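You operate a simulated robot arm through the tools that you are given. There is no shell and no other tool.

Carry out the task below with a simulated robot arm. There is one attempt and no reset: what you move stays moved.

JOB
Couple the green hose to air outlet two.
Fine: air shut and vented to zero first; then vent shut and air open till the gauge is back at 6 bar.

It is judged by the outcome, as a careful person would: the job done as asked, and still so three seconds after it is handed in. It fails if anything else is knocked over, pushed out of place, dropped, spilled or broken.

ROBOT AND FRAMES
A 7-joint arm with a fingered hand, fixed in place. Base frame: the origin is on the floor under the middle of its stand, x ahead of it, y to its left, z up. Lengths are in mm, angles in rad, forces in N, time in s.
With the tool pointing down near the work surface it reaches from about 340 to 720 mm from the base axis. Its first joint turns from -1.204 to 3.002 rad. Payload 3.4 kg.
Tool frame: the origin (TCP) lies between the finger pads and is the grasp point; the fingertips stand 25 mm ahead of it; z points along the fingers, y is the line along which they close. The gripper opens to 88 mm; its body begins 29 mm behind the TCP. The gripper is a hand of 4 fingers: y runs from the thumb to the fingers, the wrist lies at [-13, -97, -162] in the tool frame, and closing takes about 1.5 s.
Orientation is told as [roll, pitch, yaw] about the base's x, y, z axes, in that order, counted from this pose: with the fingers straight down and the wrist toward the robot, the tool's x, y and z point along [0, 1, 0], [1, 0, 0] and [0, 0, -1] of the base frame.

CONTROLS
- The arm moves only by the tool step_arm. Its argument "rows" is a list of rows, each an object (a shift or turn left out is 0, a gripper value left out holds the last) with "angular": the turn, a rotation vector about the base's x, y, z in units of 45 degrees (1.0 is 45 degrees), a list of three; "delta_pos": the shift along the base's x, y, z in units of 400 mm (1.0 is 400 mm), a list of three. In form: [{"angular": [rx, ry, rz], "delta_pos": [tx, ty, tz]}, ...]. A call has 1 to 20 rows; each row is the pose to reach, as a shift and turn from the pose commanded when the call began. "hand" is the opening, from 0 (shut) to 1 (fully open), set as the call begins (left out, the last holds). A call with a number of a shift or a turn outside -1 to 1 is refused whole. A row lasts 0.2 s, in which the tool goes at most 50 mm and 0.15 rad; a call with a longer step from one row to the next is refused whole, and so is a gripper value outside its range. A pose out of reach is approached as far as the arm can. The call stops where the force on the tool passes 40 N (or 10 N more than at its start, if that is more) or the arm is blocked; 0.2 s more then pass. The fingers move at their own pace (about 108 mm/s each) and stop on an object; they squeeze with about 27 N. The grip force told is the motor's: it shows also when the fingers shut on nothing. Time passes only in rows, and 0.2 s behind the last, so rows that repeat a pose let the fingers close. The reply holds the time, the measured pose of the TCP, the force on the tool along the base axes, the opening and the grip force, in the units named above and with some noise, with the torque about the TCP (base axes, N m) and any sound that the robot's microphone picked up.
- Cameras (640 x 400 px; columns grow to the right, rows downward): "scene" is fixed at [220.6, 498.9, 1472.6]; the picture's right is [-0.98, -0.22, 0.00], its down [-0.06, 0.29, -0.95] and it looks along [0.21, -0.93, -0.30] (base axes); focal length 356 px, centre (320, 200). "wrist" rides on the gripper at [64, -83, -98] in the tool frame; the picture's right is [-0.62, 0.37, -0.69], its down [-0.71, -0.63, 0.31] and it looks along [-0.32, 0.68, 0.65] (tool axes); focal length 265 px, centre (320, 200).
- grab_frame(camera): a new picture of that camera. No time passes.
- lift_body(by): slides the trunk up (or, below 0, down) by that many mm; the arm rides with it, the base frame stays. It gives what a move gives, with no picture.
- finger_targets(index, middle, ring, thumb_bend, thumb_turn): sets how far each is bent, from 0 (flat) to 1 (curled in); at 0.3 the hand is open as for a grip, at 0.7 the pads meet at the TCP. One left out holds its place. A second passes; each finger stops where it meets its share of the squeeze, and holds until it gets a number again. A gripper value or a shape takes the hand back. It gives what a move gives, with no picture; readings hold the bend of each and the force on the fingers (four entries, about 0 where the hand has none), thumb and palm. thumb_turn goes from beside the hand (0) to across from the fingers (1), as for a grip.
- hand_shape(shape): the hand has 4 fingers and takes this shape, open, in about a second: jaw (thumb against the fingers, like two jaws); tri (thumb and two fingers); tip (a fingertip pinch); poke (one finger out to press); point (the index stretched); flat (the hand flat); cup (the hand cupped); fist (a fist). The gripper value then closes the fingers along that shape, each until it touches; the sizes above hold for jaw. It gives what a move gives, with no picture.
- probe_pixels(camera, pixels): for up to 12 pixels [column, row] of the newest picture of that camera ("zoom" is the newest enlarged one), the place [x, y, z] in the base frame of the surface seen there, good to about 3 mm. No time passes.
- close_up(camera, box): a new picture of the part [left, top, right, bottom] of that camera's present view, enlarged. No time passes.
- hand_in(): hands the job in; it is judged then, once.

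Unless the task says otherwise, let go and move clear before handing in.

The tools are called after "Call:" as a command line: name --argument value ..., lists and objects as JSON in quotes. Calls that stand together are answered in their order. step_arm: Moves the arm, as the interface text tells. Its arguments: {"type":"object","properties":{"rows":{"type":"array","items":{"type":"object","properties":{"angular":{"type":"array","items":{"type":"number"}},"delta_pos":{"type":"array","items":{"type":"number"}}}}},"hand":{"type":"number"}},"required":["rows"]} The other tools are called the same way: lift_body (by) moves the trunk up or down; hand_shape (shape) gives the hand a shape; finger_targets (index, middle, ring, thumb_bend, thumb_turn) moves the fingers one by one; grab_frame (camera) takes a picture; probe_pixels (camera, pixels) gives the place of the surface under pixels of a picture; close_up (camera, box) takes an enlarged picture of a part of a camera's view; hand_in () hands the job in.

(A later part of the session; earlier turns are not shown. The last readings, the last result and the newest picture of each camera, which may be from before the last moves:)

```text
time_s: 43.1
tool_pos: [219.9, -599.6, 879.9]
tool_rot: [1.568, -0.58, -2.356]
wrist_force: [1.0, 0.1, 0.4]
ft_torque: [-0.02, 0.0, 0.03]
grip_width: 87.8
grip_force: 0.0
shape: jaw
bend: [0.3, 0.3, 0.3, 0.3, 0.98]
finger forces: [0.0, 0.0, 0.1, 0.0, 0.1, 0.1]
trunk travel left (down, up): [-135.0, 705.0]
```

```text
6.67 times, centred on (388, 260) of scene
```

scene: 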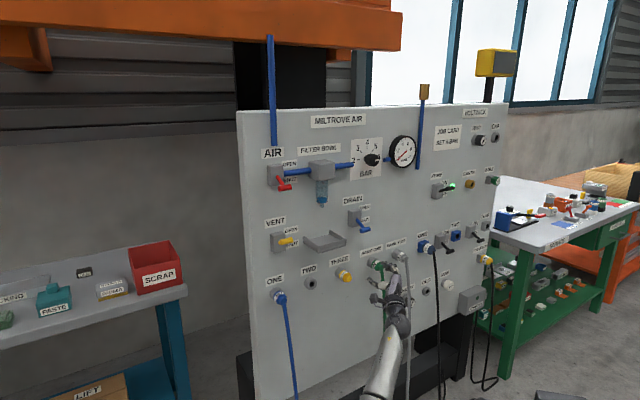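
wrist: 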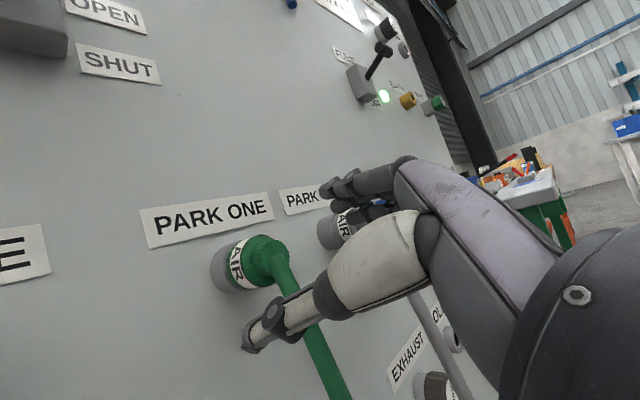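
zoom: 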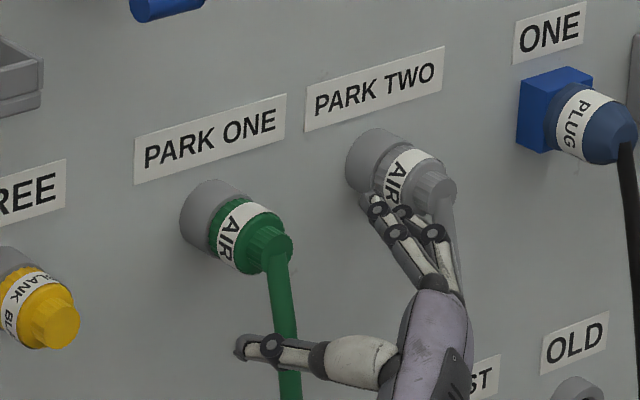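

Aligned: u≈-268, d≈101, z≈880, orientation square to the panel. I'll advance 30 mm with the hand fully open and check thumb/hose clearance.

Call:
step_arm --rows '[{"delta_pos": [0.017, -0.02, -0.001]}, {"delta_pos": [0.034, -0.04, -0.002]}, {"delta_pos": [0.0504, -0.0592, -0.002]}]'

Call:
grab_frame --camera "wrist"

Call:
close_up --camera "scene" --box '[340, 230, 436, 290]'

```text
time_s: 43.9
tool_pos: [238.5, -624.4, 878.0]
tool_rot: [1.572, -0.581, -2.358]
wrist_force: [0.7, -0.5, -0.2]
ft_torque: [0.01, -0.04, 0.01]
grip_width: 87.4
grip_force: 0.1
shape: jaw
bend: [0.3, 0.3, 0.3, 0.3, 0.98]
finger forces: [0.0, 0.0, 0.1, 0.0, 0.0, 0.0]
trunk travel left (down, up): [-135.0, 705.0]
```

```text
taken
```

wrist: 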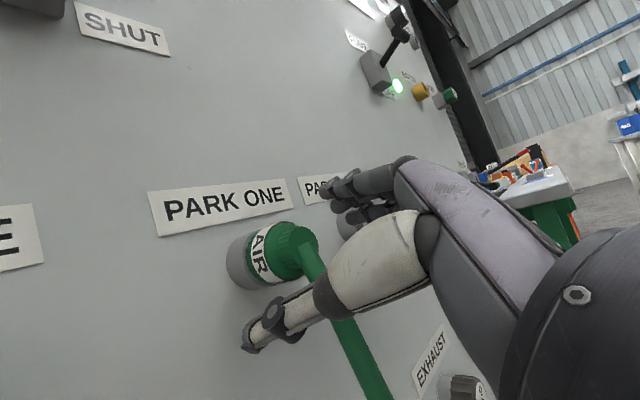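

```text
6.67 times, centred on (388, 260) of scene
```

zoom: 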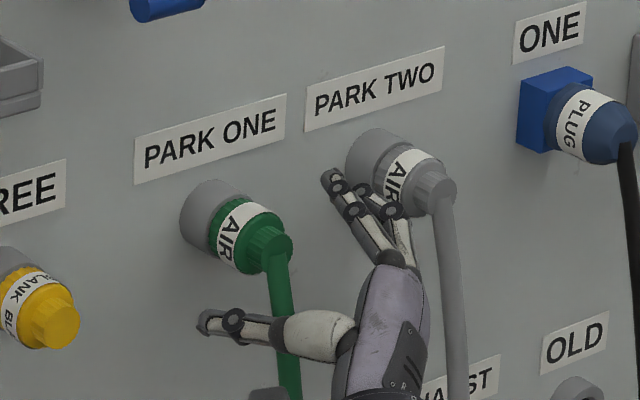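

Clear on both sides (thumb left of hose, fingers right/up). I'll advance the last 24 mm to put the TCP over the plug body.

Call:
step_arm --rows '[{"delta_pos": [0.015, -0.013, 0.001]}, {"delta_pos": [0.031, -0.026, 0.002]}, {"delta_pos": [0.046, -0.039, 0.002]}]'

Call:
grab_frame --camera "wrist"

Call:
close_up --camera "scene" --box '[340, 230, 436, 290]'

```text
time_s: 44.7
tool_pos: [257.3, -640.2, 877.8]
tool_rot: [1.569, -0.579, -2.356]
wrist_force: [-0.6, -0.6, 0.2]
ft_torque: [-0.01, -0.04, 0.0]
grip_width: 87.4
grip_force: 0.0
shape: jaw
bend: [0.3, 0.3, 0.3, 0.3, 0.98]
finger forces: [0.0, 0.0, 0.0, 0.0, 0.0, 0.0]
trunk travel left (down, up): [-135.0, 705.0]
```

```text
taken
```

wrist: 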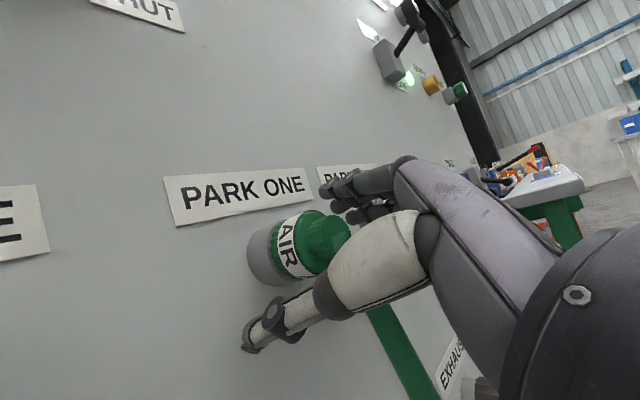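

```text
6.67 times, centred on (388, 260) of scene
```

zoom: 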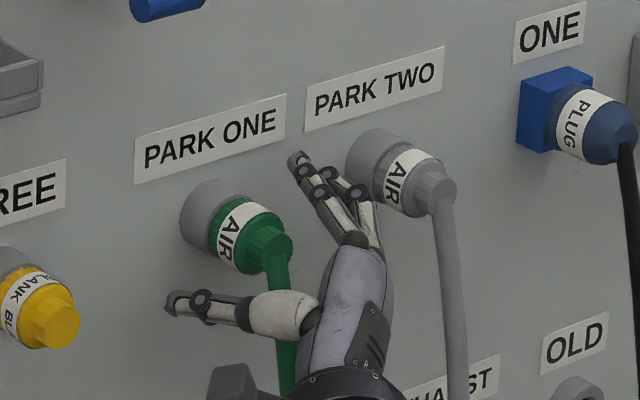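

TCP is at the plug (u≈-271, d≈46, z≈878), no contact. I'll close the hand on it.

Call:
step_arm --hand 0.0 --rows '[{"delta_pos": [0, 0, 0]}, {"delta_pos": [0, 0, 0]}, {"delta_pos": [0, 0, 0]}, {"delta_pos": [0, 0, 0]}, {"delta_pos": [0, 0, 0]}, {"delta_pos": [0, 0, 0]}, {"delta_pos": [0, 0, 0]}, {"delta_pos": [0, 0, 0]}]'

Call:
grab_frame --camera "wrist"

Call:
close_up --camera "scene" --box '[340, 230, 436, 290]'

```text
time_s: 46.5
tool_pos: [257.3, -639.6, 877.5]
tool_rot: [1.57, -0.579, -2.354]
wrist_force: [0.9, 1.3, -1.8]
ft_torque: [-0.01, 0.01, -0.07]
grip_width: 26.3
grip_force: 26.9
shape: jaw
bend: [0.74, 0.54, 0.59, 0.74, 1.0]
finger forces: [13.8, 7.5, 0.1, 0.0, 23.9, 0.0]
trunk travel left (down, up): [-135.0, 705.0]
```

```text
taken
```

wrist: 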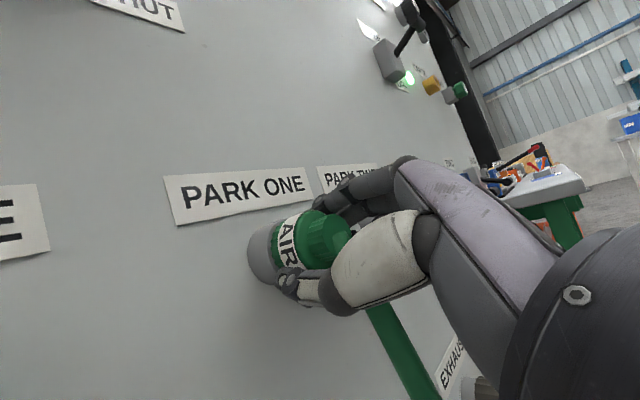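

```text
6.67 times, centred on (388, 260) of scene
```

zoom: 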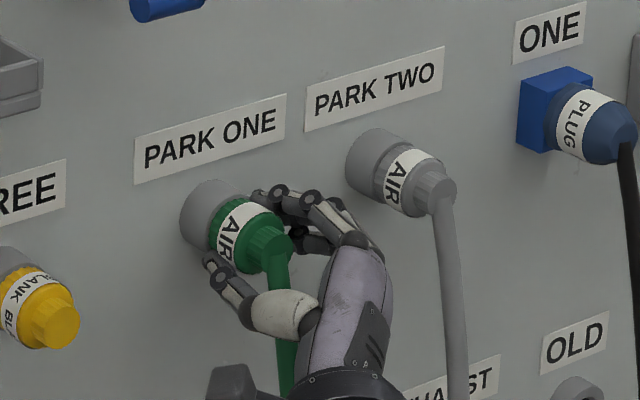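

Gripped: thumb 24 N vs index/middle 21 N. I'll try a gentle straight pull of 12 mm along the plug axis.

Call:
step_arm --rows '[{"delta_pos": [-0.007, 0.007, 0]}, {"delta_pos": [-0.014, 0.014, 0]}, {"delta_pos": [-0.021, 0.021, 0]}]'

Call:
grab_frame --camera "wrist"

Call:
close_up --camera "scene" --box '[340, 230, 436, 290]'

```text
time_s: 47.3
tool_pos: [248.4, -631.7, 877.6]
tool_rot: [1.569, -0.58, -2.356]
wrist_force: [-0.6, -0.7, 0.0]
ft_torque: [0.01, 0.01, -0.02]
grip_width: 25.6
grip_force: 27.3
shape: jaw
bend: [0.74, 0.55, 0.59, 0.75, 1.0]
finger forces: [16.5, 6.9, 0.0, 0.0, 23.5, 0.0]
trunk travel left (down, up): [-135.0, 705.0]
```

```text
taken
```

wrist: 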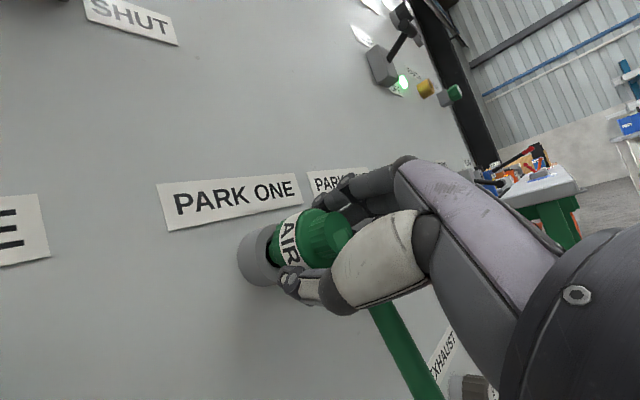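

```text
6.67 times, centred on (388, 260) of scene
```

zoom: 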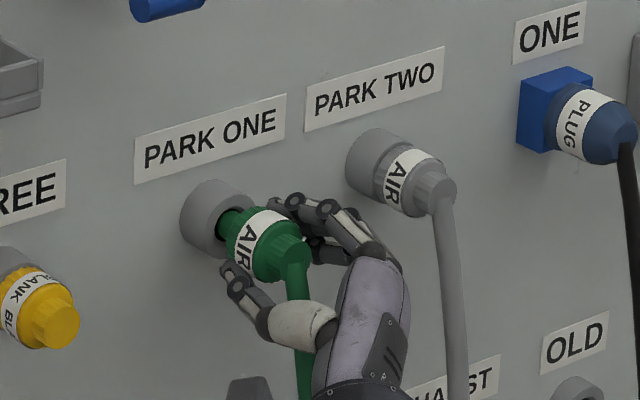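

The plug slides out freely with no twist needed (green stem visible at zoom 228,225). I'll continue pulling it out another 50 mm.

Call:
step_arm --rows '[{"delta_pos": [-0.023, 0.023, 0]}, {"delta_pos": [-0.046, 0.046, 0]}, {"delta_pos": [-0.069, 0.069, 0]}, {"delta_pos": [-0.092, 0.092, 0]}]'

Call:
grab_frame --camera "wrist"

Call:
close_up --camera "scene" --box '[340, 230, 436, 290]'

```text
time_s: 48.3
tool_pos: [212.8, -595.2, 877.6]
tool_rot: [1.569, -0.579, -2.356]
wrist_force: [0.5, -0.2, -0.7]
ft_torque: [0.02, 0.02, -0.02]
grip_width: 25.5
grip_force: 26.6
shape: jaw
bend: [0.74, 0.55, 0.59, 0.75, 1.0]
finger forces: [16.4, 7.0, 0.1, 0.0, 23.2, 0.0]
trunk travel left (down, up): [-135.0, 705.0]
```

```text
taken
```

wrist: 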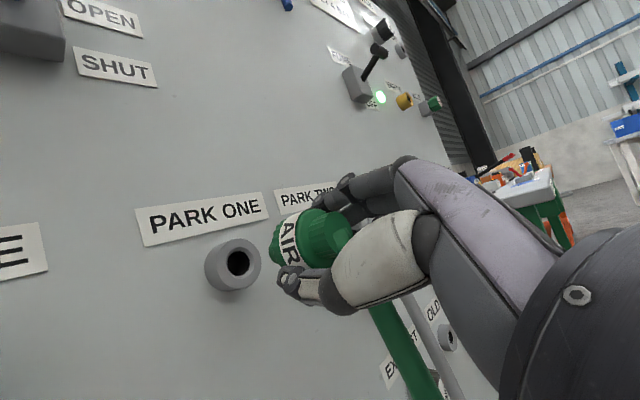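

```text
6.67 times, centred on (388, 260) of scene
```

zoom: 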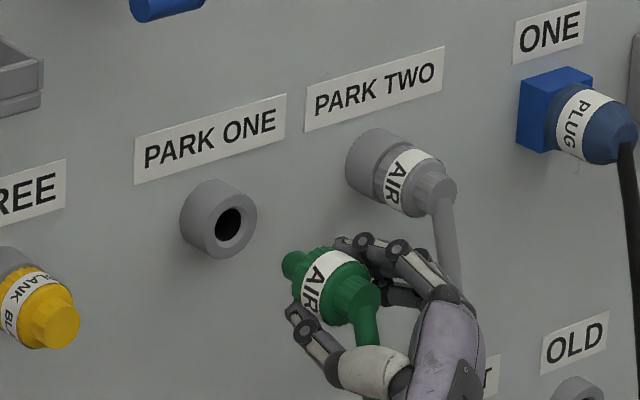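

The plug is out with its stem exposed at zoom (290,265) and grip steady. I'll measure PARK ONE's empty socket the same way as TWO to get the exact offset between them.

Call:
close_up --camera "scene" --box '[341, 243, 405, 283]'

```text
10.00 times, centred on (373, 263) of scene
```

zoom: 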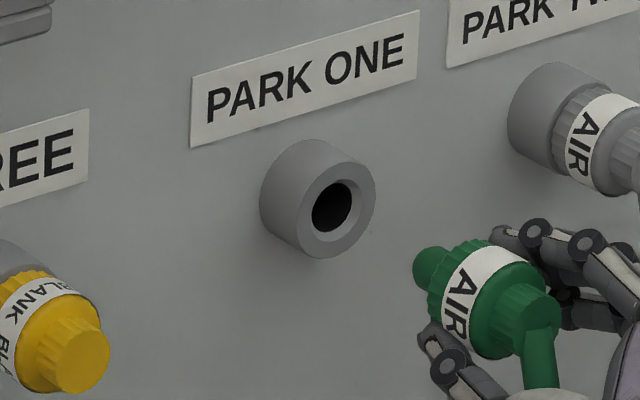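

Call:
probe_pixels --camera "zoom" --pixels '[[370, 195], [371, 207], [364, 226], [350, 243], [330, 251], [314, 247], [304, 230], [303, 212], [310, 190], [325, 173], [344, 166], [360, 174]]'

Call:
close_up --camera "scene" --box '[280, 265, 344, 305]'

Call:
probe_pixels --camera "zoom" --pixels '[[364, 175], [365, 190], [355, 213], [340, 233], [318, 243], [298, 240], [283, 223], [280, 205], [287, 182], [303, 160], [325, 149], [348, 153]]'

```text
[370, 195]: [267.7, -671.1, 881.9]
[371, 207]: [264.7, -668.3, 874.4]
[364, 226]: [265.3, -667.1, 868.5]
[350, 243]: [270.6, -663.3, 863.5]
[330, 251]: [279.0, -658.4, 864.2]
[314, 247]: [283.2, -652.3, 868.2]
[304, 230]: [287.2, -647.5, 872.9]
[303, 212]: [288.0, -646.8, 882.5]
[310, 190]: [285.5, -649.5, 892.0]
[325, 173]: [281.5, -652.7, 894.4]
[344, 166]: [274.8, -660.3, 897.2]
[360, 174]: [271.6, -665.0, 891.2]
```

```text
10.00 times, centred on (312, 285) of scene
```

zoom: 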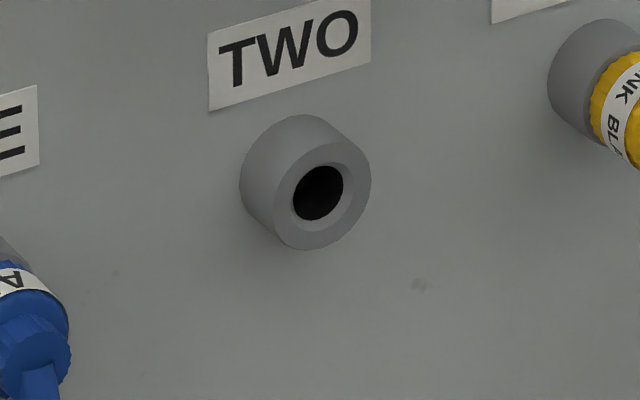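

```text
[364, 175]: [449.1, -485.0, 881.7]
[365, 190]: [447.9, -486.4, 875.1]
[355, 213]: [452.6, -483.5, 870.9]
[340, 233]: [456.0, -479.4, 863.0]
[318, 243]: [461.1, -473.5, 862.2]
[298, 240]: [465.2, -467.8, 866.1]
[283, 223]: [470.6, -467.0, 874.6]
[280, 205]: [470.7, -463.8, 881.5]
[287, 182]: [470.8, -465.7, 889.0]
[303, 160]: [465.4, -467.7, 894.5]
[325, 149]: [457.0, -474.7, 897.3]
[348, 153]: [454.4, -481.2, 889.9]
```

Sockets PARK ONE and TWO differ by Δu≈+260, Δz≈0 — so I need to shift the grip by exactly that. I'll check the plug's alignment in the grip.

Call:
close_up --camera "wrist" --box '[240, 180, 400, 280]'

Call:
close_up --camera "scene" --box '[370, 255, 418, 285]'

Call:
probe_pixels --camera "zoom" --pixels '[[180, 60], [150, 150], [200, 100], [250, 100], [260, 200], [330, 130], [300, 250], [380, 220], [420, 250], [450, 300], [400, 330], [350, 300]]'

```text
4.00 times, centred on (320, 230) of wrist
```

zoom: 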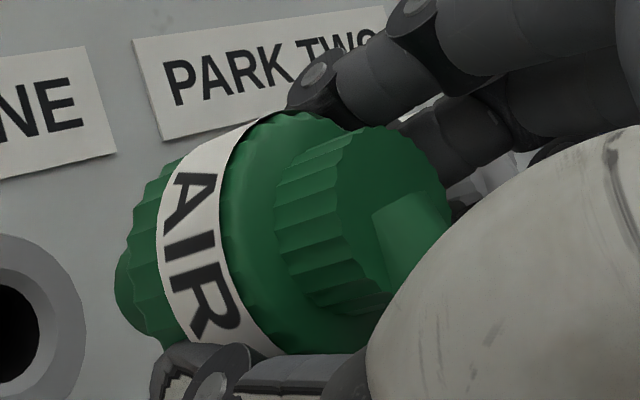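

```text
13.33 times, centred on (394, 270) of scene
```

zoom: 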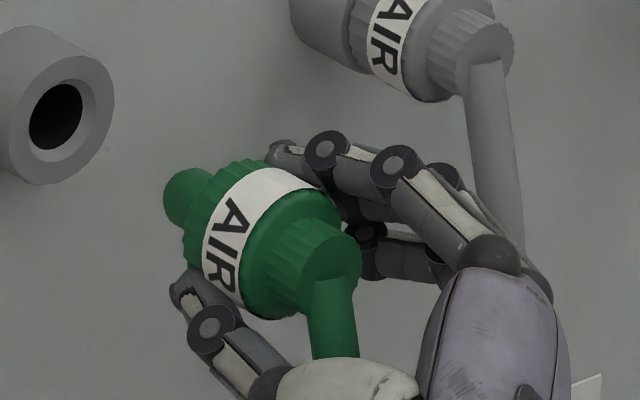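

```text
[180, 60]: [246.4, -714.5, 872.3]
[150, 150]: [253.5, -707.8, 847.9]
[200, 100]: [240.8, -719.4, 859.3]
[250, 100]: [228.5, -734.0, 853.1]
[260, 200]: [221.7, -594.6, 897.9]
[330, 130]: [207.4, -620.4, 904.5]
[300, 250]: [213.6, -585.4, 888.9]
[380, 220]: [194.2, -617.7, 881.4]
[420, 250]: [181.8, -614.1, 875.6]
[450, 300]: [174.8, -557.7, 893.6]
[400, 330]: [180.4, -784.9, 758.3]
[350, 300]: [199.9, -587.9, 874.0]
```

The plug sits square in the grip (stem pointing to the panel). To pass above THREE's cap safely I'll first back off 20 mm and lift 60 mm.

Call:
step_arm --rows '[{"delta_pos": [-0.018, 0.018, 0.03]}, {"delta_pos": [-0.035, 0.035, 0.075]}, {"delta_pos": [-0.035, 0.035, 0.12]}, {"delta_pos": [-0.035, 0.035, 0.15]}]'

Call:
grab_frame --camera "scene"

```text
time_s: 49.3
tool_pos: [200.0, -581.3, 935.1]
tool_rot: [1.57, -0.58, -2.356]
wrist_force: [0.8, 0.0, -0.5]
ft_torque: [-0.01, -0.02, -0.01]
grip_width: 25.6
grip_force: 26.7
shape: jaw
bend: [0.74, 0.55, 0.59, 0.75, 1.0]
finger forces: [16.4, 6.9, 0.0, 0.0, 23.2, 0.0]
trunk travel left (down, up): [-135.0, 705.0]
```

```text
taken
```

scene: 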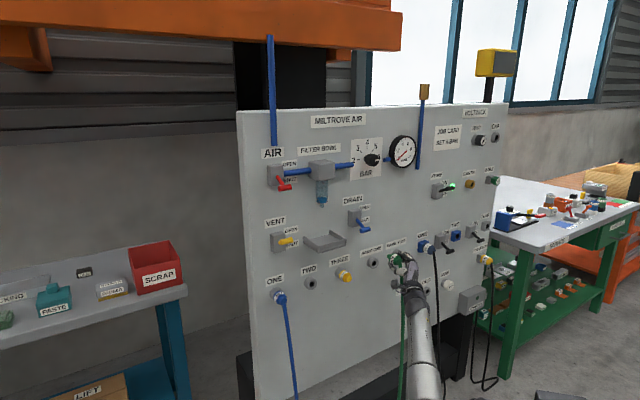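

Plug held steady at z≈935, d≈128. I'll slide left 130 mm along the panel, halfway to TWO.

Call:
step_arm --rows '[{"delta_pos": [0.04, 0.04, 0]}, {"delta_pos": [0.08, 0.08, 0]}, {"delta_pos": [0.12, 0.12, 0]}, {"delta_pos": [0.16, 0.16, 0]}, {"delta_pos": [0.2, 0.2, 0]}, {"delta_pos": [0.23, 0.23, 0]}]'

Call:
grab_frame --camera "scene"

```text
time_s: 50.7
tool_pos: [273.8, -508.8, 937.5]
tool_rot: [1.575, -0.585, -2.352]
wrist_force: [0.1, -0.4, 0.0]
ft_torque: [-0.02, -0.01, -0.03]
grip_width: 25.6
grip_force: 26.9
shape: jaw
bend: [0.74, 0.55, 0.59, 0.75, 1.0]
finger forces: [16.4, 6.9, 0.1, 0.0, 23.0, 0.0]
out of reach, approached as far as the arm can: row 5, 6
trunk travel left (down, up): [-135.0, 705.0]
```

```text
taken
```

scene: 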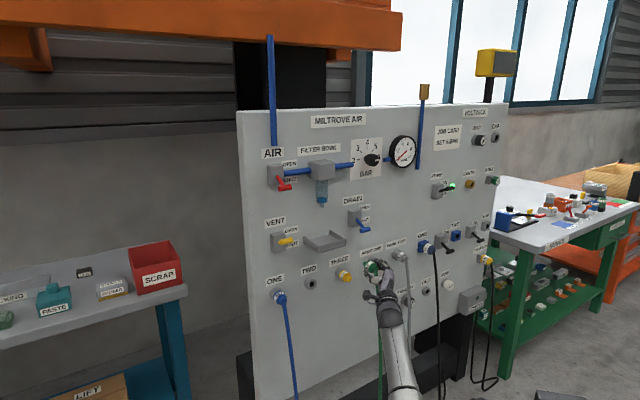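

The arm runs out of reach moving left (u≈-166) with the shoulder this low. I'll re-balance by lowering the hand 60 mm with the arm and then raising the trunk 60 mm.

Call:
step_arm --rows '[{"delta_pos": [-0.007, 0.007, -0.05]}, {"delta_pos": [-0.014, 0.014, -0.1]}, {"delta_pos": [-0.014, 0.014, -0.15]}]'

```text
time_s: 51.5
tool_pos: [272.1, -518.1, 877.8]
tool_rot: [1.569, -0.578, -2.355]
wrist_force: [0.2, 0.1, -0.6]
ft_torque: [0.0, 0.02, 0.0]
grip_width: 25.4
grip_force: 27.0
shape: jaw
bend: [0.74, 0.55, 0.59, 0.75, 1.0]
finger forces: [16.5, 7.0, 0.1, 0.1, 23.1, 0.1]
out of reach, approached as far as the arm can: row 1, 2, 3
trunk travel left (down, up): [-135.0, 705.0]
```

Now raise the trunk 100 mm (hand to z≈978, still below DRAIN's lever and outside it).

Call:
lift_body --by 90

Call:
step_arm --rows '[{"delta_pos": [0, 0, -0.05]}, {"delta_pos": [0, 0, -0.1]}, {"delta_pos": [0, 0, -0.15]}, {"delta_pos": [0, 0, -0.2]}]'

Call:
grab_frame --camera "scene"

```text
time_s: 52.7
tool_pos: [273.0, -518.4, 968.5]
tool_rot: [1.569, -0.579, -2.355]
wrist_force: [0.1, 0.2, -0.4]
ft_torque: [-0.02, 0.01, 0.0]
grip_width: 25.3
grip_force: 26.8
shape: jaw
bend: [0.74, 0.55, 0.59, 0.75, 1.0]
finger forces: [16.5, 7.0, 0.0, 0.0, 22.9, 0.1]
trunk travel left (down, up): [-225.0, 615.0]
```

```text
time_s: 53.7
tool_pos: [273.0, -518.3, 888.5]
tool_rot: [1.568, -0.578, -2.354]
wrist_force: [0.4, 0.6, -0.1]
ft_torque: [-0.01, -0.02, 0.0]
grip_width: 25.5
grip_force: 27.2
shape: jaw
bend: [0.74, 0.55, 0.59, 0.75, 1.0]
finger forces: [16.5, 7.1, 0.0, 0.1, 22.9, 0.1]
out of reach, approached as far as the arm can: row 2, 3
trunk travel left (down, up): [-225.0, 615.0]
```

```text
taken
```

scene: 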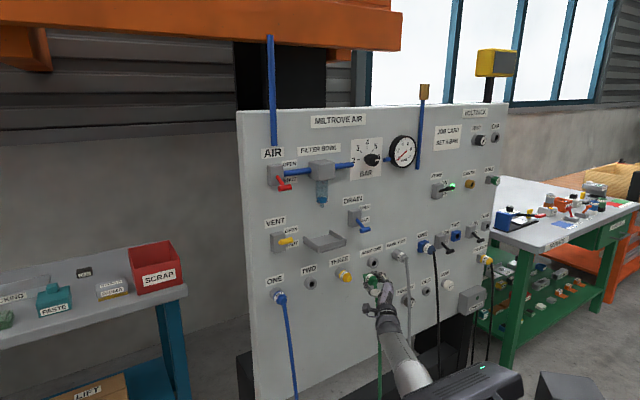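

Now offset is better. I'll try moving left 60 mm with a 45 mm lift to stay above THREE's cap.

Call:
step_arm --rows '[{"delta_pos": [0, 0, 0.05]}, {"delta_pos": [0.01, 0.01, 0.1]}, {"delta_pos": [0.045, 0.045, 0.11]}, {"delta_pos": [0.075, 0.075, 0.11]}, {"delta_pos": [0.106, 0.106, 0.11]}]'

```text
time_s: 54.9
tool_pos: [326.4, -498.7, 934.2]
tool_rot: [1.567, -0.577, -2.356]
wrist_force: [-0.4, -0.1, -0.2]
ft_torque: [0.03, 0.02, -0.05]
grip_width: 25.5
grip_force: 27.3
shape: jaw
bend: [0.74, 0.56, 0.59, 0.75, 1.0]
finger forces: [16.6, 7.2, 0.0, 0.0, 22.9, 0.0]
out of reach, approached as far as the arm can: row 1, 2, 3, 4, 5
trunk travel left (down, up): [-225.0, 615.0]
```

The wrist seems limited to a minimum radius (~420 mm) from the base axis, so at TWO I can stand off to about d≈95, which still clears the stem. I'll continue left at z≈934, d≈95.

Call:
step_arm --rows '[{"delta_pos": [0.035, 0.03, 0]}, {"delta_pos": [0.07, 0.062, 0]}, {"delta_pos": [0.104, 0.094, 0]}]'

Call:
close_up --camera "scene" --box '[260, 215, 420, 315]'

```text
time_s: 55.7
tool_pos: [373.3, -469.2, 935.5]
tool_rot: [1.567, -0.577, -2.357]
wrist_force: [0.2, 0.9, -1.1]
ft_torque: [0.03, -0.01, 0.0]
grip_width: 25.3
grip_force: 27.3
shape: jaw
bend: [0.74, 0.56, 0.59, 0.75, 1.0]
finger forces: [16.5, 7.2, 0.0, 0.1, 22.8, 0.1]
out of reach, approached as far as the arm can: row 2, 3
trunk travel left (down, up): [-225.0, 615.0]
```

```text
4.00 times, centred on (340, 265) of scene
```

zoom: 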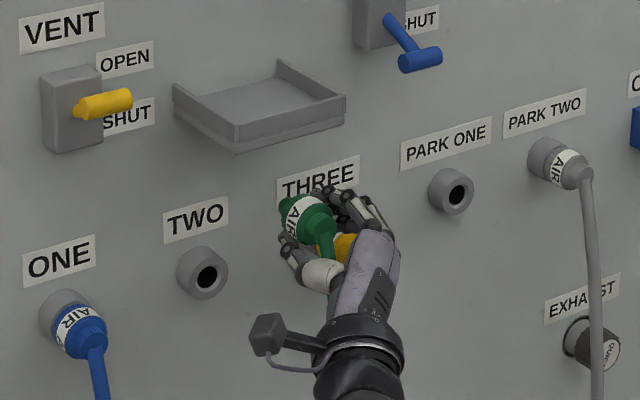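

At u≈-68 the standoff shrinks to d≈85 (stem tip ≈41). I'll reduce the roll by ~12° while backing off to gain clearance.

Call:
step_arm --rows '[{"angular": [-0.095, 0.095, 0], "delta_pos": [-0.017, 0.017, 0]}, {"angular": [-0.189, 0.189, 0], "delta_pos": [-0.035, 0.035, 0]}, {"angular": [-0.189, 0.189, 0], "delta_pos": [-0.035, 0.035, 0]}]'

Call:
grab_frame --camera "scene"

```text
time_s: 56.5
tool_pos: [370.0, -469.3, 933.0]
tool_rot: [1.569, -0.788, -2.354]
wrist_force: [0.1, -0.2, -1.1]
ft_torque: [0.01, 0.03, -0.01]
grip_width: 25.5
grip_force: 26.8
shape: jaw
bend: [0.74, 0.56, 0.59, 0.75, 1.0]
finger forces: [16.7, 7.2, 0.1, 0.0, 22.7, 0.1]
out of reach, approached as far as the arm can: row 1, 2, 3
trunk travel left (down, up): [-225.0, 615.0]
```

```text
taken
```

scene: 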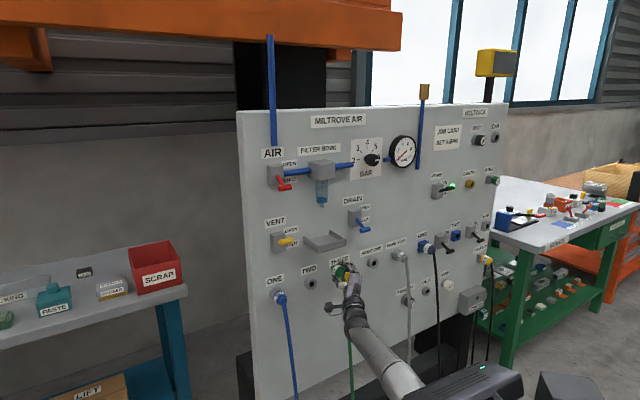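

The forearm now comes from the lower right, so a higher hand-to-shoulder offset should help. Between TWO and THREE the panel is clear, so I'll lower the trunk 80 mm and then raise the hand 80 mm.

Call:
lift_body --by -80

Call:
step_arm --rows '[{"delta_pos": [-0.005, 0.005, 0.05]}, {"delta_pos": [-0.01, 0.01, 0.1]}, {"delta_pos": [-0.02, 0.02, 0.15]}, {"delta_pos": [-0.03, 0.03, 0.2]}]'

```text
time_s: 57.7
tool_pos: [370.8, -470.7, 851.5]
tool_rot: [1.569, -0.789, -2.354]
wrist_force: [-1.3, 0.3, -0.8]
ft_torque: [-0.03, 0.02, -0.01]
grip_width: 25.3
grip_force: 27.3
shape: jaw
bend: [0.74, 0.56, 0.59, 0.75, 1.0]
finger forces: [16.7, 7.3, 0.1, 0.0, 22.7, 0.1]
trunk travel left (down, up): [-145.0, 695.0]
```

```text
time_s: 58.7
tool_pos: [364.2, -462.7, 933.7]
tool_rot: [1.568, -0.79, -2.354]
wrist_force: [0.6, 0.7, 0.8]
ft_torque: [0.02, 0.04, 0.02]
grip_width: 25.4
grip_force: 26.9
shape: jaw
bend: [0.74, 0.56, 0.59, 0.75, 1.0]
finger forces: [16.7, 7.1, 0.0, 0.0, 22.9, 0.1]
out of reach, approached as far as the arm can: row 2, 3, 4
trunk travel left (down, up): [-145.0, 695.0]
```

Standoff improved to d≈96. I'll repeat: trunk down 80, hand up 80.

Call:
lift_body --by -80

Call:
step_arm --rows '[{"delta_pos": [-0.005, 0.005, 0.05]}, {"delta_pos": [-0.01, 0.01, 0.1]}, {"delta_pos": [-0.02, 0.02, 0.15]}, {"delta_pos": [-0.03, 0.03, 0.2]}]'

```text
time_s: 59.9
tool_pos: [363.9, -461.8, 853.6]
tool_rot: [1.568, -0.789, -2.357]
wrist_force: [-0.4, -0.2, -0.7]
ft_torque: [-0.01, -0.04, 0.0]
grip_width: 25.4
grip_force: 26.9
shape: jaw
bend: [0.74, 0.56, 0.59, 0.75, 1.0]
finger forces: [16.6, 7.2, 0.0, 0.1, 22.9, 0.0]
trunk travel left (down, up): [-65.0, 775.0]
```

```text
time_s: 60.9
tool_pos: [352.8, -451.6, 934.2]
tool_rot: [1.572, -0.791, -2.355]
wrist_force: [-0.2, 0.7, -0.8]
ft_torque: [-0.01, -0.02, 0.0]
grip_width: 25.3
grip_force: 27.3
shape: jaw
bend: [0.74, 0.56, 0.59, 0.75, 1.0]
finger forces: [16.6, 7.2, 0.1, 0.1, 22.8, 0.1]
trunk travel left (down, up): [-65.0, 775.0]
```

Now fully in reach at d≈112. I'll move left 60 mm to line up above TWO.

Call:
step_arm --rows '[{"delta_pos": [0.035, 0.035, 0]}, {"delta_pos": [0.07, 0.07, 0]}, {"delta_pos": [0.106, 0.106, 0]}, {"delta_pos": [0.106, 0.106, 0]}]'

Call:
grab_frame --camera "scene"

Call:
grab_frame --camera "wrist"

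```text
time_s: 61.9
tool_pos: [396.6, -406.2, 933.8]
tool_rot: [1.571, -0.793, -2.356]
wrist_force: [-0.3, 0.2, -0.3]
ft_torque: [0.01, -0.03, -0.02]
grip_width: 25.3
grip_force: 26.7
shape: jaw
bend: [0.74, 0.56, 0.59, 0.75, 1.0]
finger forces: [16.7, 7.2, 0.0, 0.0, 22.7, 0.0]
trunk travel left (down, up): [-65.0, 775.0]
```

```text
taken
```

scene: 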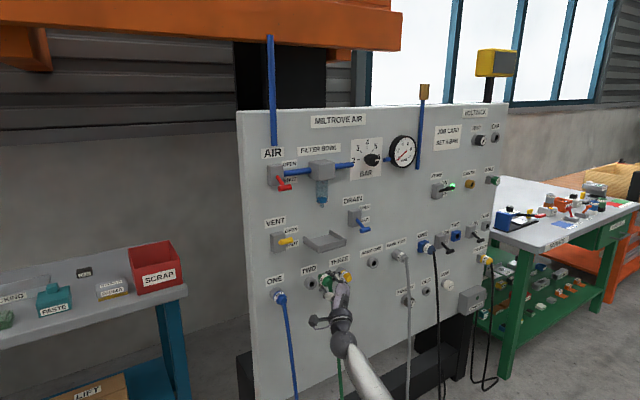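

```text
taken
```

wrist: 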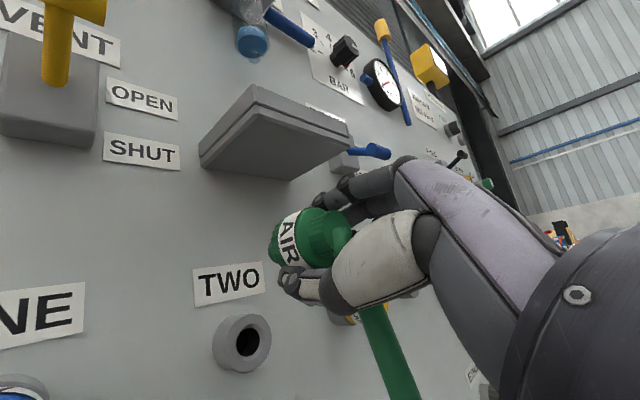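

In reach at u≈-7, d≈113, z≈934, straight on. I'll lower the trunk 56 mm to bring the plug to TWO's height.

Call:
lift_body --by -56

Call:
grab_frame --camera "wrist"

Call:
close_up --camera "scene" --box '[270, 250, 366, 310]'

```text
time_s: 62.8
tool_pos: [397.1, -406.3, 877.8]
tool_rot: [1.572, -0.79, -2.356]
wrist_force: [-1.4, -0.3, 0.0]
ft_torque: [0.04, 0.0, 0.0]
grip_width: 25.1
grip_force: 26.9
shape: jaw
bend: [0.74, 0.56, 0.59, 0.75, 1.0]
finger forces: [16.7, 7.2, 0.1, 0.0, 22.6, 0.0]
trunk travel left (down, up): [-9.0, 831.0]
```

```text
taken
```

wrist: 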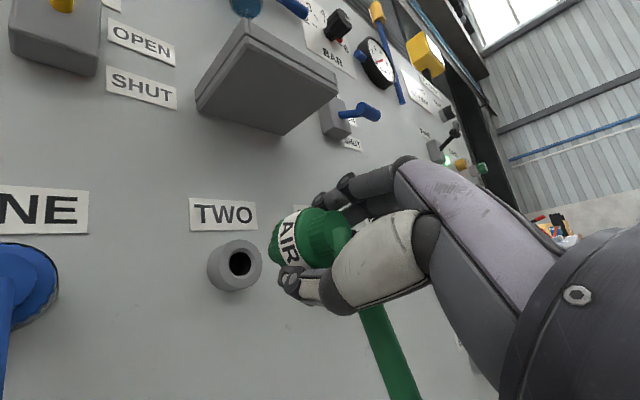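

```text
6.67 times, centred on (318, 280) of scene
```

zoom: 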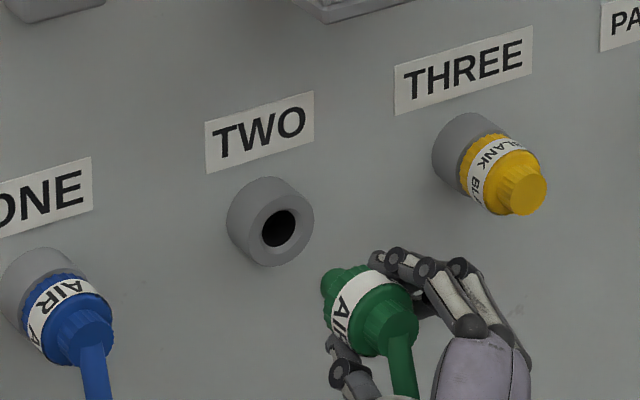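

Plug is level with TWO. I'll probe the stem and body to measure the plug's axis relative to the TCP before inserting.

Call:
close_up --camera "scene" --box '[306, 282, 354, 312]'

```text
13.33 times, centred on (330, 297) of scene
```

zoom: 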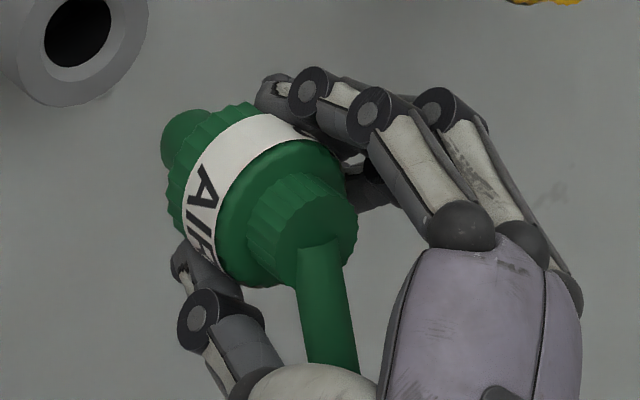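

Call:
probe_pixels --camera "zoom" --pixels '[[175, 130], [185, 118], [168, 145], [195, 115], [185, 160], [200, 140], [185, 190], [225, 120], [205, 180], [250, 125], [235, 190], [290, 150]]'

Call:
probe_pixels --camera "zoom" --pixels '[[210, 220], [225, 250], [255, 205], [260, 240], [280, 190], [310, 180], [330, 190], [345, 210], [320, 230], [290, 260], [320, 300], [310, 160]]'

```text
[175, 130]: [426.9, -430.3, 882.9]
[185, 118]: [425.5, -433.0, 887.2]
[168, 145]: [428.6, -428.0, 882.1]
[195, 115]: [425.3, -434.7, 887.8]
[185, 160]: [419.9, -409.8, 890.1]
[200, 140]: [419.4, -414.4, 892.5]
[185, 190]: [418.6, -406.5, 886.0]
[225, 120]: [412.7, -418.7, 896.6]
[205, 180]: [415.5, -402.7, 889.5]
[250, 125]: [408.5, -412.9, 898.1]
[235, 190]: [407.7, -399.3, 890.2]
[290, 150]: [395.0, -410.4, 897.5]
```

```text
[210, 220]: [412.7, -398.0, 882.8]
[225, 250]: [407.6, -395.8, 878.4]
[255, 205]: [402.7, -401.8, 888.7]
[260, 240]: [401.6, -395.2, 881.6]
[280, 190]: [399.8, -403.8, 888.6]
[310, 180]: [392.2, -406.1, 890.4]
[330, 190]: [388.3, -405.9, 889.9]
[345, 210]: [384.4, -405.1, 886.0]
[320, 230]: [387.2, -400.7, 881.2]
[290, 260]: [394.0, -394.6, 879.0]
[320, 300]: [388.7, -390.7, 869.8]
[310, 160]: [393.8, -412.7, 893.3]
```

The plug axis is ~1.8 mm above the TCP, no slip along the axis (stem tip ≈ 42 mm ahead of TCP). I'll align to u≈-10.5, z≈877.2 and advance to d≈75.

Call:
step_arm --rows '[{"delta_pos": [0.0, -0.014, -0.001]}, {"delta_pos": [0.019, -0.033, -0.0015]}, {"delta_pos": [0.038, -0.052, -0.0015]}, {"delta_pos": [0.0582, -0.0724, -0.0015]}, {"delta_pos": [0.0582, -0.0724, -0.0015]}]'

Call:
close_up --camera "scene" --box '[290, 265, 354, 305]'

Call:
grab_frame --camera "wrist"

```text
time_s: 64.0
tool_pos: [420.0, -435.0, 876.0]
tool_rot: [1.569, -0.79, -2.356]
wrist_force: [-0.1, -1.3, -0.3]
ft_torque: [-0.02, -0.02, -0.02]
grip_width: 25.7
grip_force: 26.4
shape: jaw
bend: [0.74, 0.56, 0.59, 0.75, 1.0]
finger forces: [16.6, 7.4, 0.0, 0.0, 22.7, 0.0]
trunk travel left (down, up): [-9.0, 831.0]
```

```text
10.00 times, centred on (322, 285) of scene
```

zoom: 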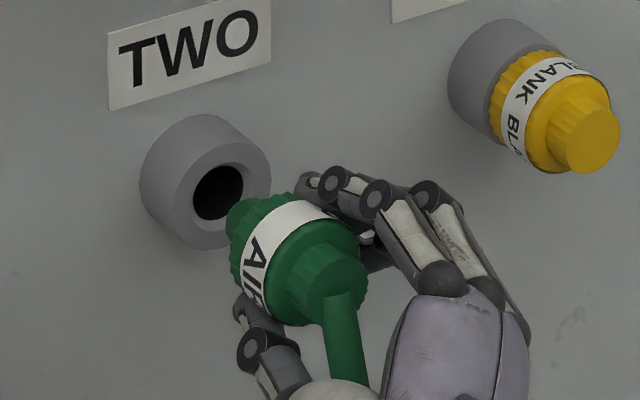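

```text
taken
```

wrist: 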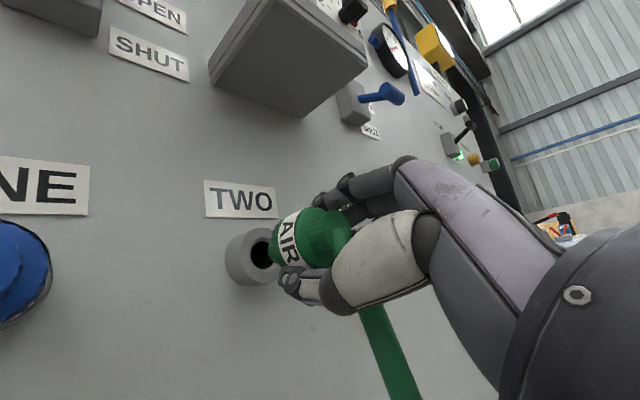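

Aligned at u≈-10.6, d≈76, z reading 876.0. I'll raise 1.3 mm and advance to d≈64, just short of the hole.

Call:
step_arm --rows '[{"delta_pos": [0.007, -0.007, 0.003]}, {"delta_pos": [0.014, -0.014, 0.003]}, {"delta_pos": [0.0212, -0.0212, 0.003]}, {"delta_pos": [0.0212, -0.0212, 0.003]}]'

Call:
close_up --camera "scene" --box '[290, 265, 354, 305]'

Call:
close_up --camera "wrist" --box '[200, 190, 360, 290]'

```text
time_s: 65.0
tool_pos: [428.0, -443.4, 877.9]
tool_rot: [1.571, -0.79, -2.355]
wrist_force: [0.4, -0.5, -0.3]
ft_torque: [0.03, 0.02, 0.04]
grip_width: 25.1
grip_force: 27.4
shape: jaw
bend: [0.74, 0.56, 0.59, 0.75, 1.0]
finger forces: [16.7, 7.3, 0.0, 0.0, 22.7, 0.0]
trunk travel left (down, up): [-9.0, 831.0]
```

```text
10.00 times, centred on (322, 285) of scene
```

zoom: 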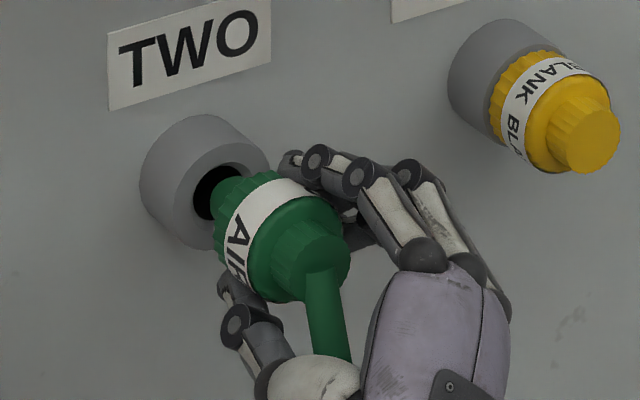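

```text
4.00 times, centred on (280, 240) of wrist
```

zoom: 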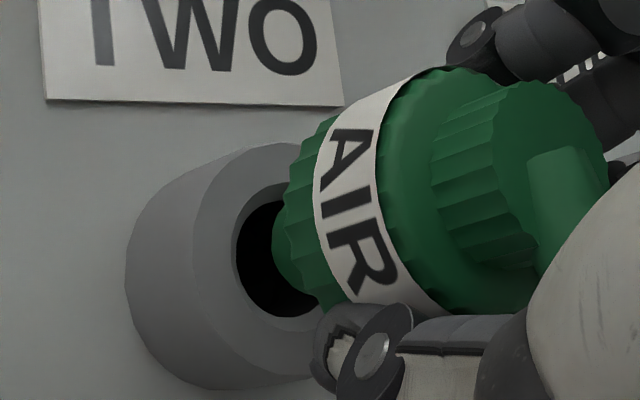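

Stem is lined up in front of the hole (wrist zoom: stem ~250 vs hole centre ~250). I'll insert gently, 8 mm, watching force.

Call:
step_arm --rows '[{"delta_pos": [0.005, -0.005, -0.001]}, {"delta_pos": [0.01, -0.01, -0.001]}, {"delta_pos": [0.0145, -0.0145, -0.001]}]'

Call:
close_up --camera "wrist" --box '[200, 190, 360, 290]'

Call:
close_up --camera "scene" --box '[290, 265, 354, 305]'

```text
time_s: 65.8
tool_pos: [433.6, -448.8, 878.5]
tool_rot: [1.569, -0.789, -2.357]
wrist_force: [0.0, -0.4, -1.2]
ft_torque: [0.04, 0.03, 0.01]
grip_width: 25.2
grip_force: 27.4
shape: jaw
bend: [0.74, 0.56, 0.59, 0.75, 1.0]
finger forces: [16.7, 7.3, 0.0, 0.0, 22.6, 0.0]
trunk travel left (down, up): [-9.0, 831.0]
```

```text
4.00 times, centred on (280, 240) of wrist
```

zoom: 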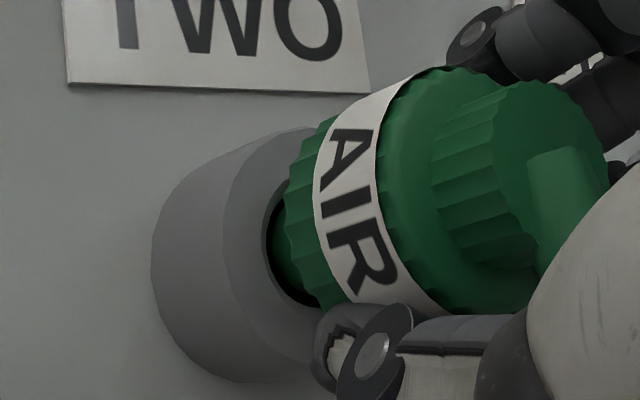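

```text
10.00 times, centred on (322, 285) of scene
```

zoom: 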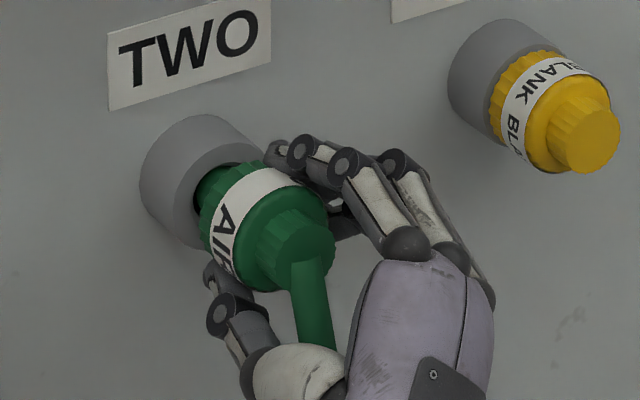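

The stem is entering the hole with no resistance (d≈56.5). I'll push the remaining ~10 mm to seat it.

Call:
step_arm --rows '[{"delta_pos": [0.006, -0.006, -0.001]}, {"delta_pos": [0.012, -0.012, -0.002]}, {"delta_pos": [0.0185, -0.0185, -0.002]}]'

Call:
close_up --camera "wrist" --box '[200, 190, 360, 290]'

Call:
close_up --camera "scene" --box '[290, 265, 354, 305]'

```text
time_s: 66.6
tool_pos: [441.0, -455.9, 877.6]
tool_rot: [1.571, -0.792, -2.358]
wrist_force: [-1.6, 1.2, -0.3]
ft_torque: [-0.02, -0.04, -0.03]
grip_width: 25.5
grip_force: 27.4
shape: jaw
bend: [0.74, 0.56, 0.59, 0.75, 1.0]
finger forces: [16.5, 9.5, 0.1, 0.1, 22.9, 0.0]
trunk travel left (down, up): [-9.0, 831.0]
```

```text
4.00 times, centred on (280, 240) of wrist
```

zoom: 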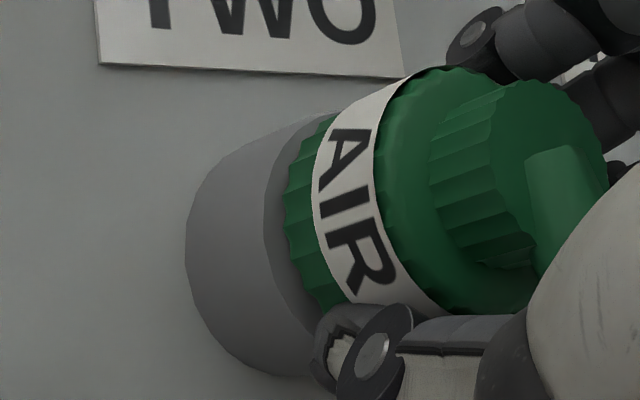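

```text
10.00 times, centred on (322, 285) of scene
```

zoom: 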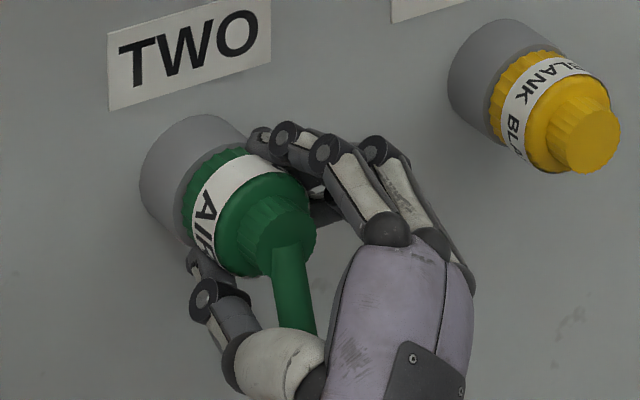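

Seated: d≈46.2, same as in PARK ONE, with a light 2 N contact. I'll push a further ~2 mm to confirm it bottoms.

Call:
step_arm --rows '[{"delta_pos": [0.002, -0.002, 0]}, {"delta_pos": [0.004, -0.004, 0]}, {"delta_pos": [0.004, -0.004, 0]}]'

Call:
close_up --camera "scene" --box '[290, 265, 354, 305]'

```text
time_s: 67.4
tool_pos: [440.9, -457.5, 878.4]
tool_rot: [1.574, -0.788, -2.358]
wrist_force: [-6.5, 7.9, -4.2]
ft_torque: [0.04, 0.01, -0.06]
grip_width: 26.0
grip_force: 26.5
shape: jaw
bend: [0.74, 0.56, 0.59, 0.75, 1.0]
finger forces: [15.1, 16.0, 0.1, 0.0, 26.1, 0.1]
trunk travel left (down, up): [-9.0, 831.0]
```

```text
10.00 times, centred on (322, 285) of scene
```

zoom: 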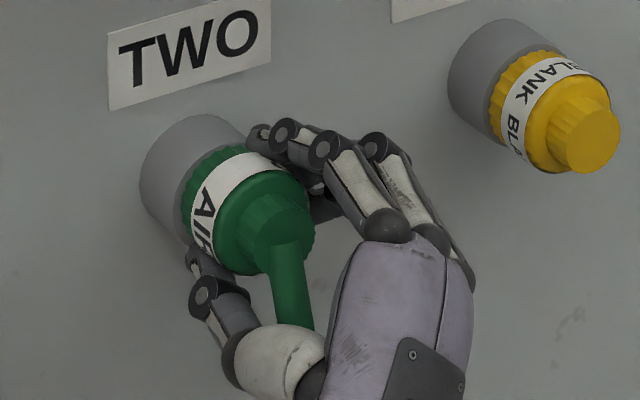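

The plug is bottomed (≈10 N push-back). I'll relax and do a small tug test of 3 mm to see whether it is retained.

Call:
step_arm --rows '[{"delta_pos": [-0.004, 0.004, 0]}, {"delta_pos": [-0.0075, 0.0075, 0]}, {"delta_pos": [-0.0095, 0.0095, 0]}]'

Call:
close_up --camera "wrist" --box '[200, 190, 360, 290]'

```text
time_s: 68.2
tool_pos: [440.1, -455.2, 875.9]
tool_rot: [1.57, -0.792, -2.355]
wrist_force: [-0.1, 0.0, -0.8]
ft_torque: [0.02, 0.02, 0.03]
grip_width: 25.3
grip_force: 27.3
shape: jaw
bend: [0.74, 0.56, 0.59, 0.75, 1.0]
finger forces: [16.6, 7.7, 0.0, 0.0, 23.4, 0.1]
trunk travel left (down, up): [-9.0, 831.0]
```

```text
4.00 times, centred on (280, 240) of wrist
```

zoom: 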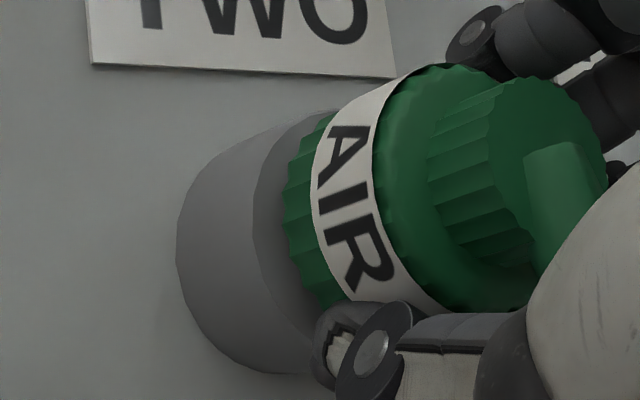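

Force is ~0 after pulling back ~2 mm, so it isn't latched by friction. I'll push in again a bit harder to see if it clicks home.

Call:
step_arm --rows '[{"delta_pos": [0.004, -0.004, 0.002]}, {"delta_pos": [0.008, -0.008, 0.003]}, {"delta_pos": [0.011, -0.011, 0.003]}, {"delta_pos": [0.013, -0.013, 0.003]}]'

Call:
close_up --camera "wrist" --box '[200, 190, 360, 290]'

```text
time_s: 69.2
tool_pos: [441.2, -458.9, 880.5]
tool_rot: [1.578, -0.788, -2.361]
wrist_force: [-20.9, 18.3, -15.7]
ft_torque: [0.4, 0.17, -0.05]
grip_width: 27.2
grip_force: 26.6
shape: jaw
bend: [0.74, 0.56, 0.59, 0.75, 1.0]
finger forces: [13.6, 21.2, 0.0, 0.0, 37.3, 0.1]
trunk travel left (down, up): [-9.0, 831.0]
```

```text
4.00 times, centred on (280, 240) of wrist
```

zoom: 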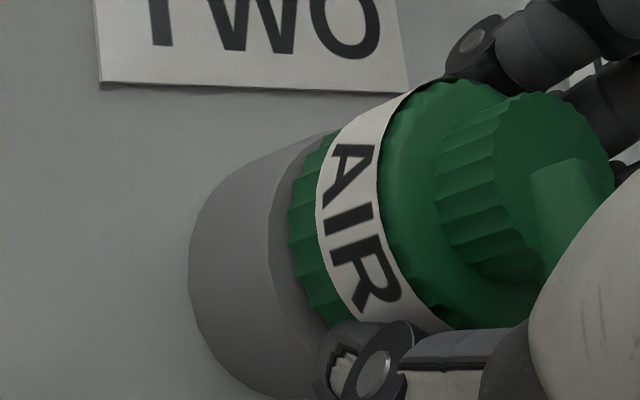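

No click, and the 28 N push just bottoms (plus a slight upward bias). I'll ease back to neutral and read the force.

Call:
step_arm --rows '[{"delta_pos": [-0.004, 0.004, -0.004]}, {"delta_pos": [-0.0065, 0.0065, -0.006]}, {"delta_pos": [-0.0065, 0.0065, -0.006]}]'

Call:
grab_frame --camera "wrist"

Call:
close_up --camera "scene" --box '[255, 260, 351, 320]'

```text
time_s: 70.0
tool_pos: [440.2, -456.7, 878.1]
tool_rot: [1.574, -0.788, -2.358]
wrist_force: [-4.3, 1.0, 4.6]
ft_torque: [-0.11, -0.11, -0.1]
grip_width: 26.5
grip_force: 26.9
shape: jaw
bend: [0.74, 0.55, 0.59, 0.75, 1.0]
finger forces: [18.3, 14.8, 0.0, 0.0, 21.7, 0.1]
trunk travel left (down, up): [-9.0, 831.0]
```

```text
taken
```

wrist: 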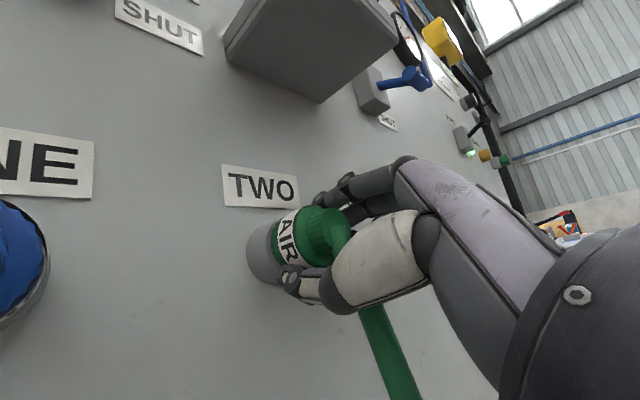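

```text
6.67 times, centred on (303, 290) of scene
```

zoom: 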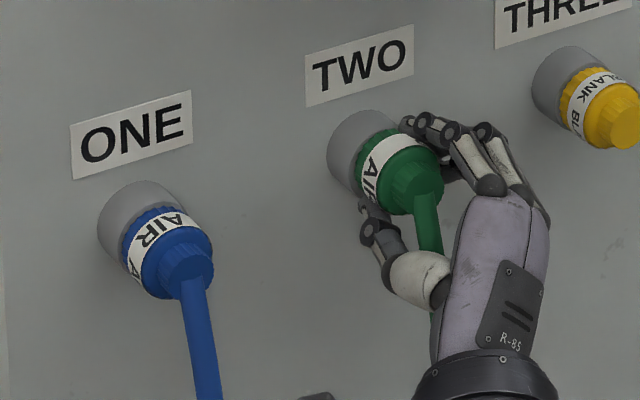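

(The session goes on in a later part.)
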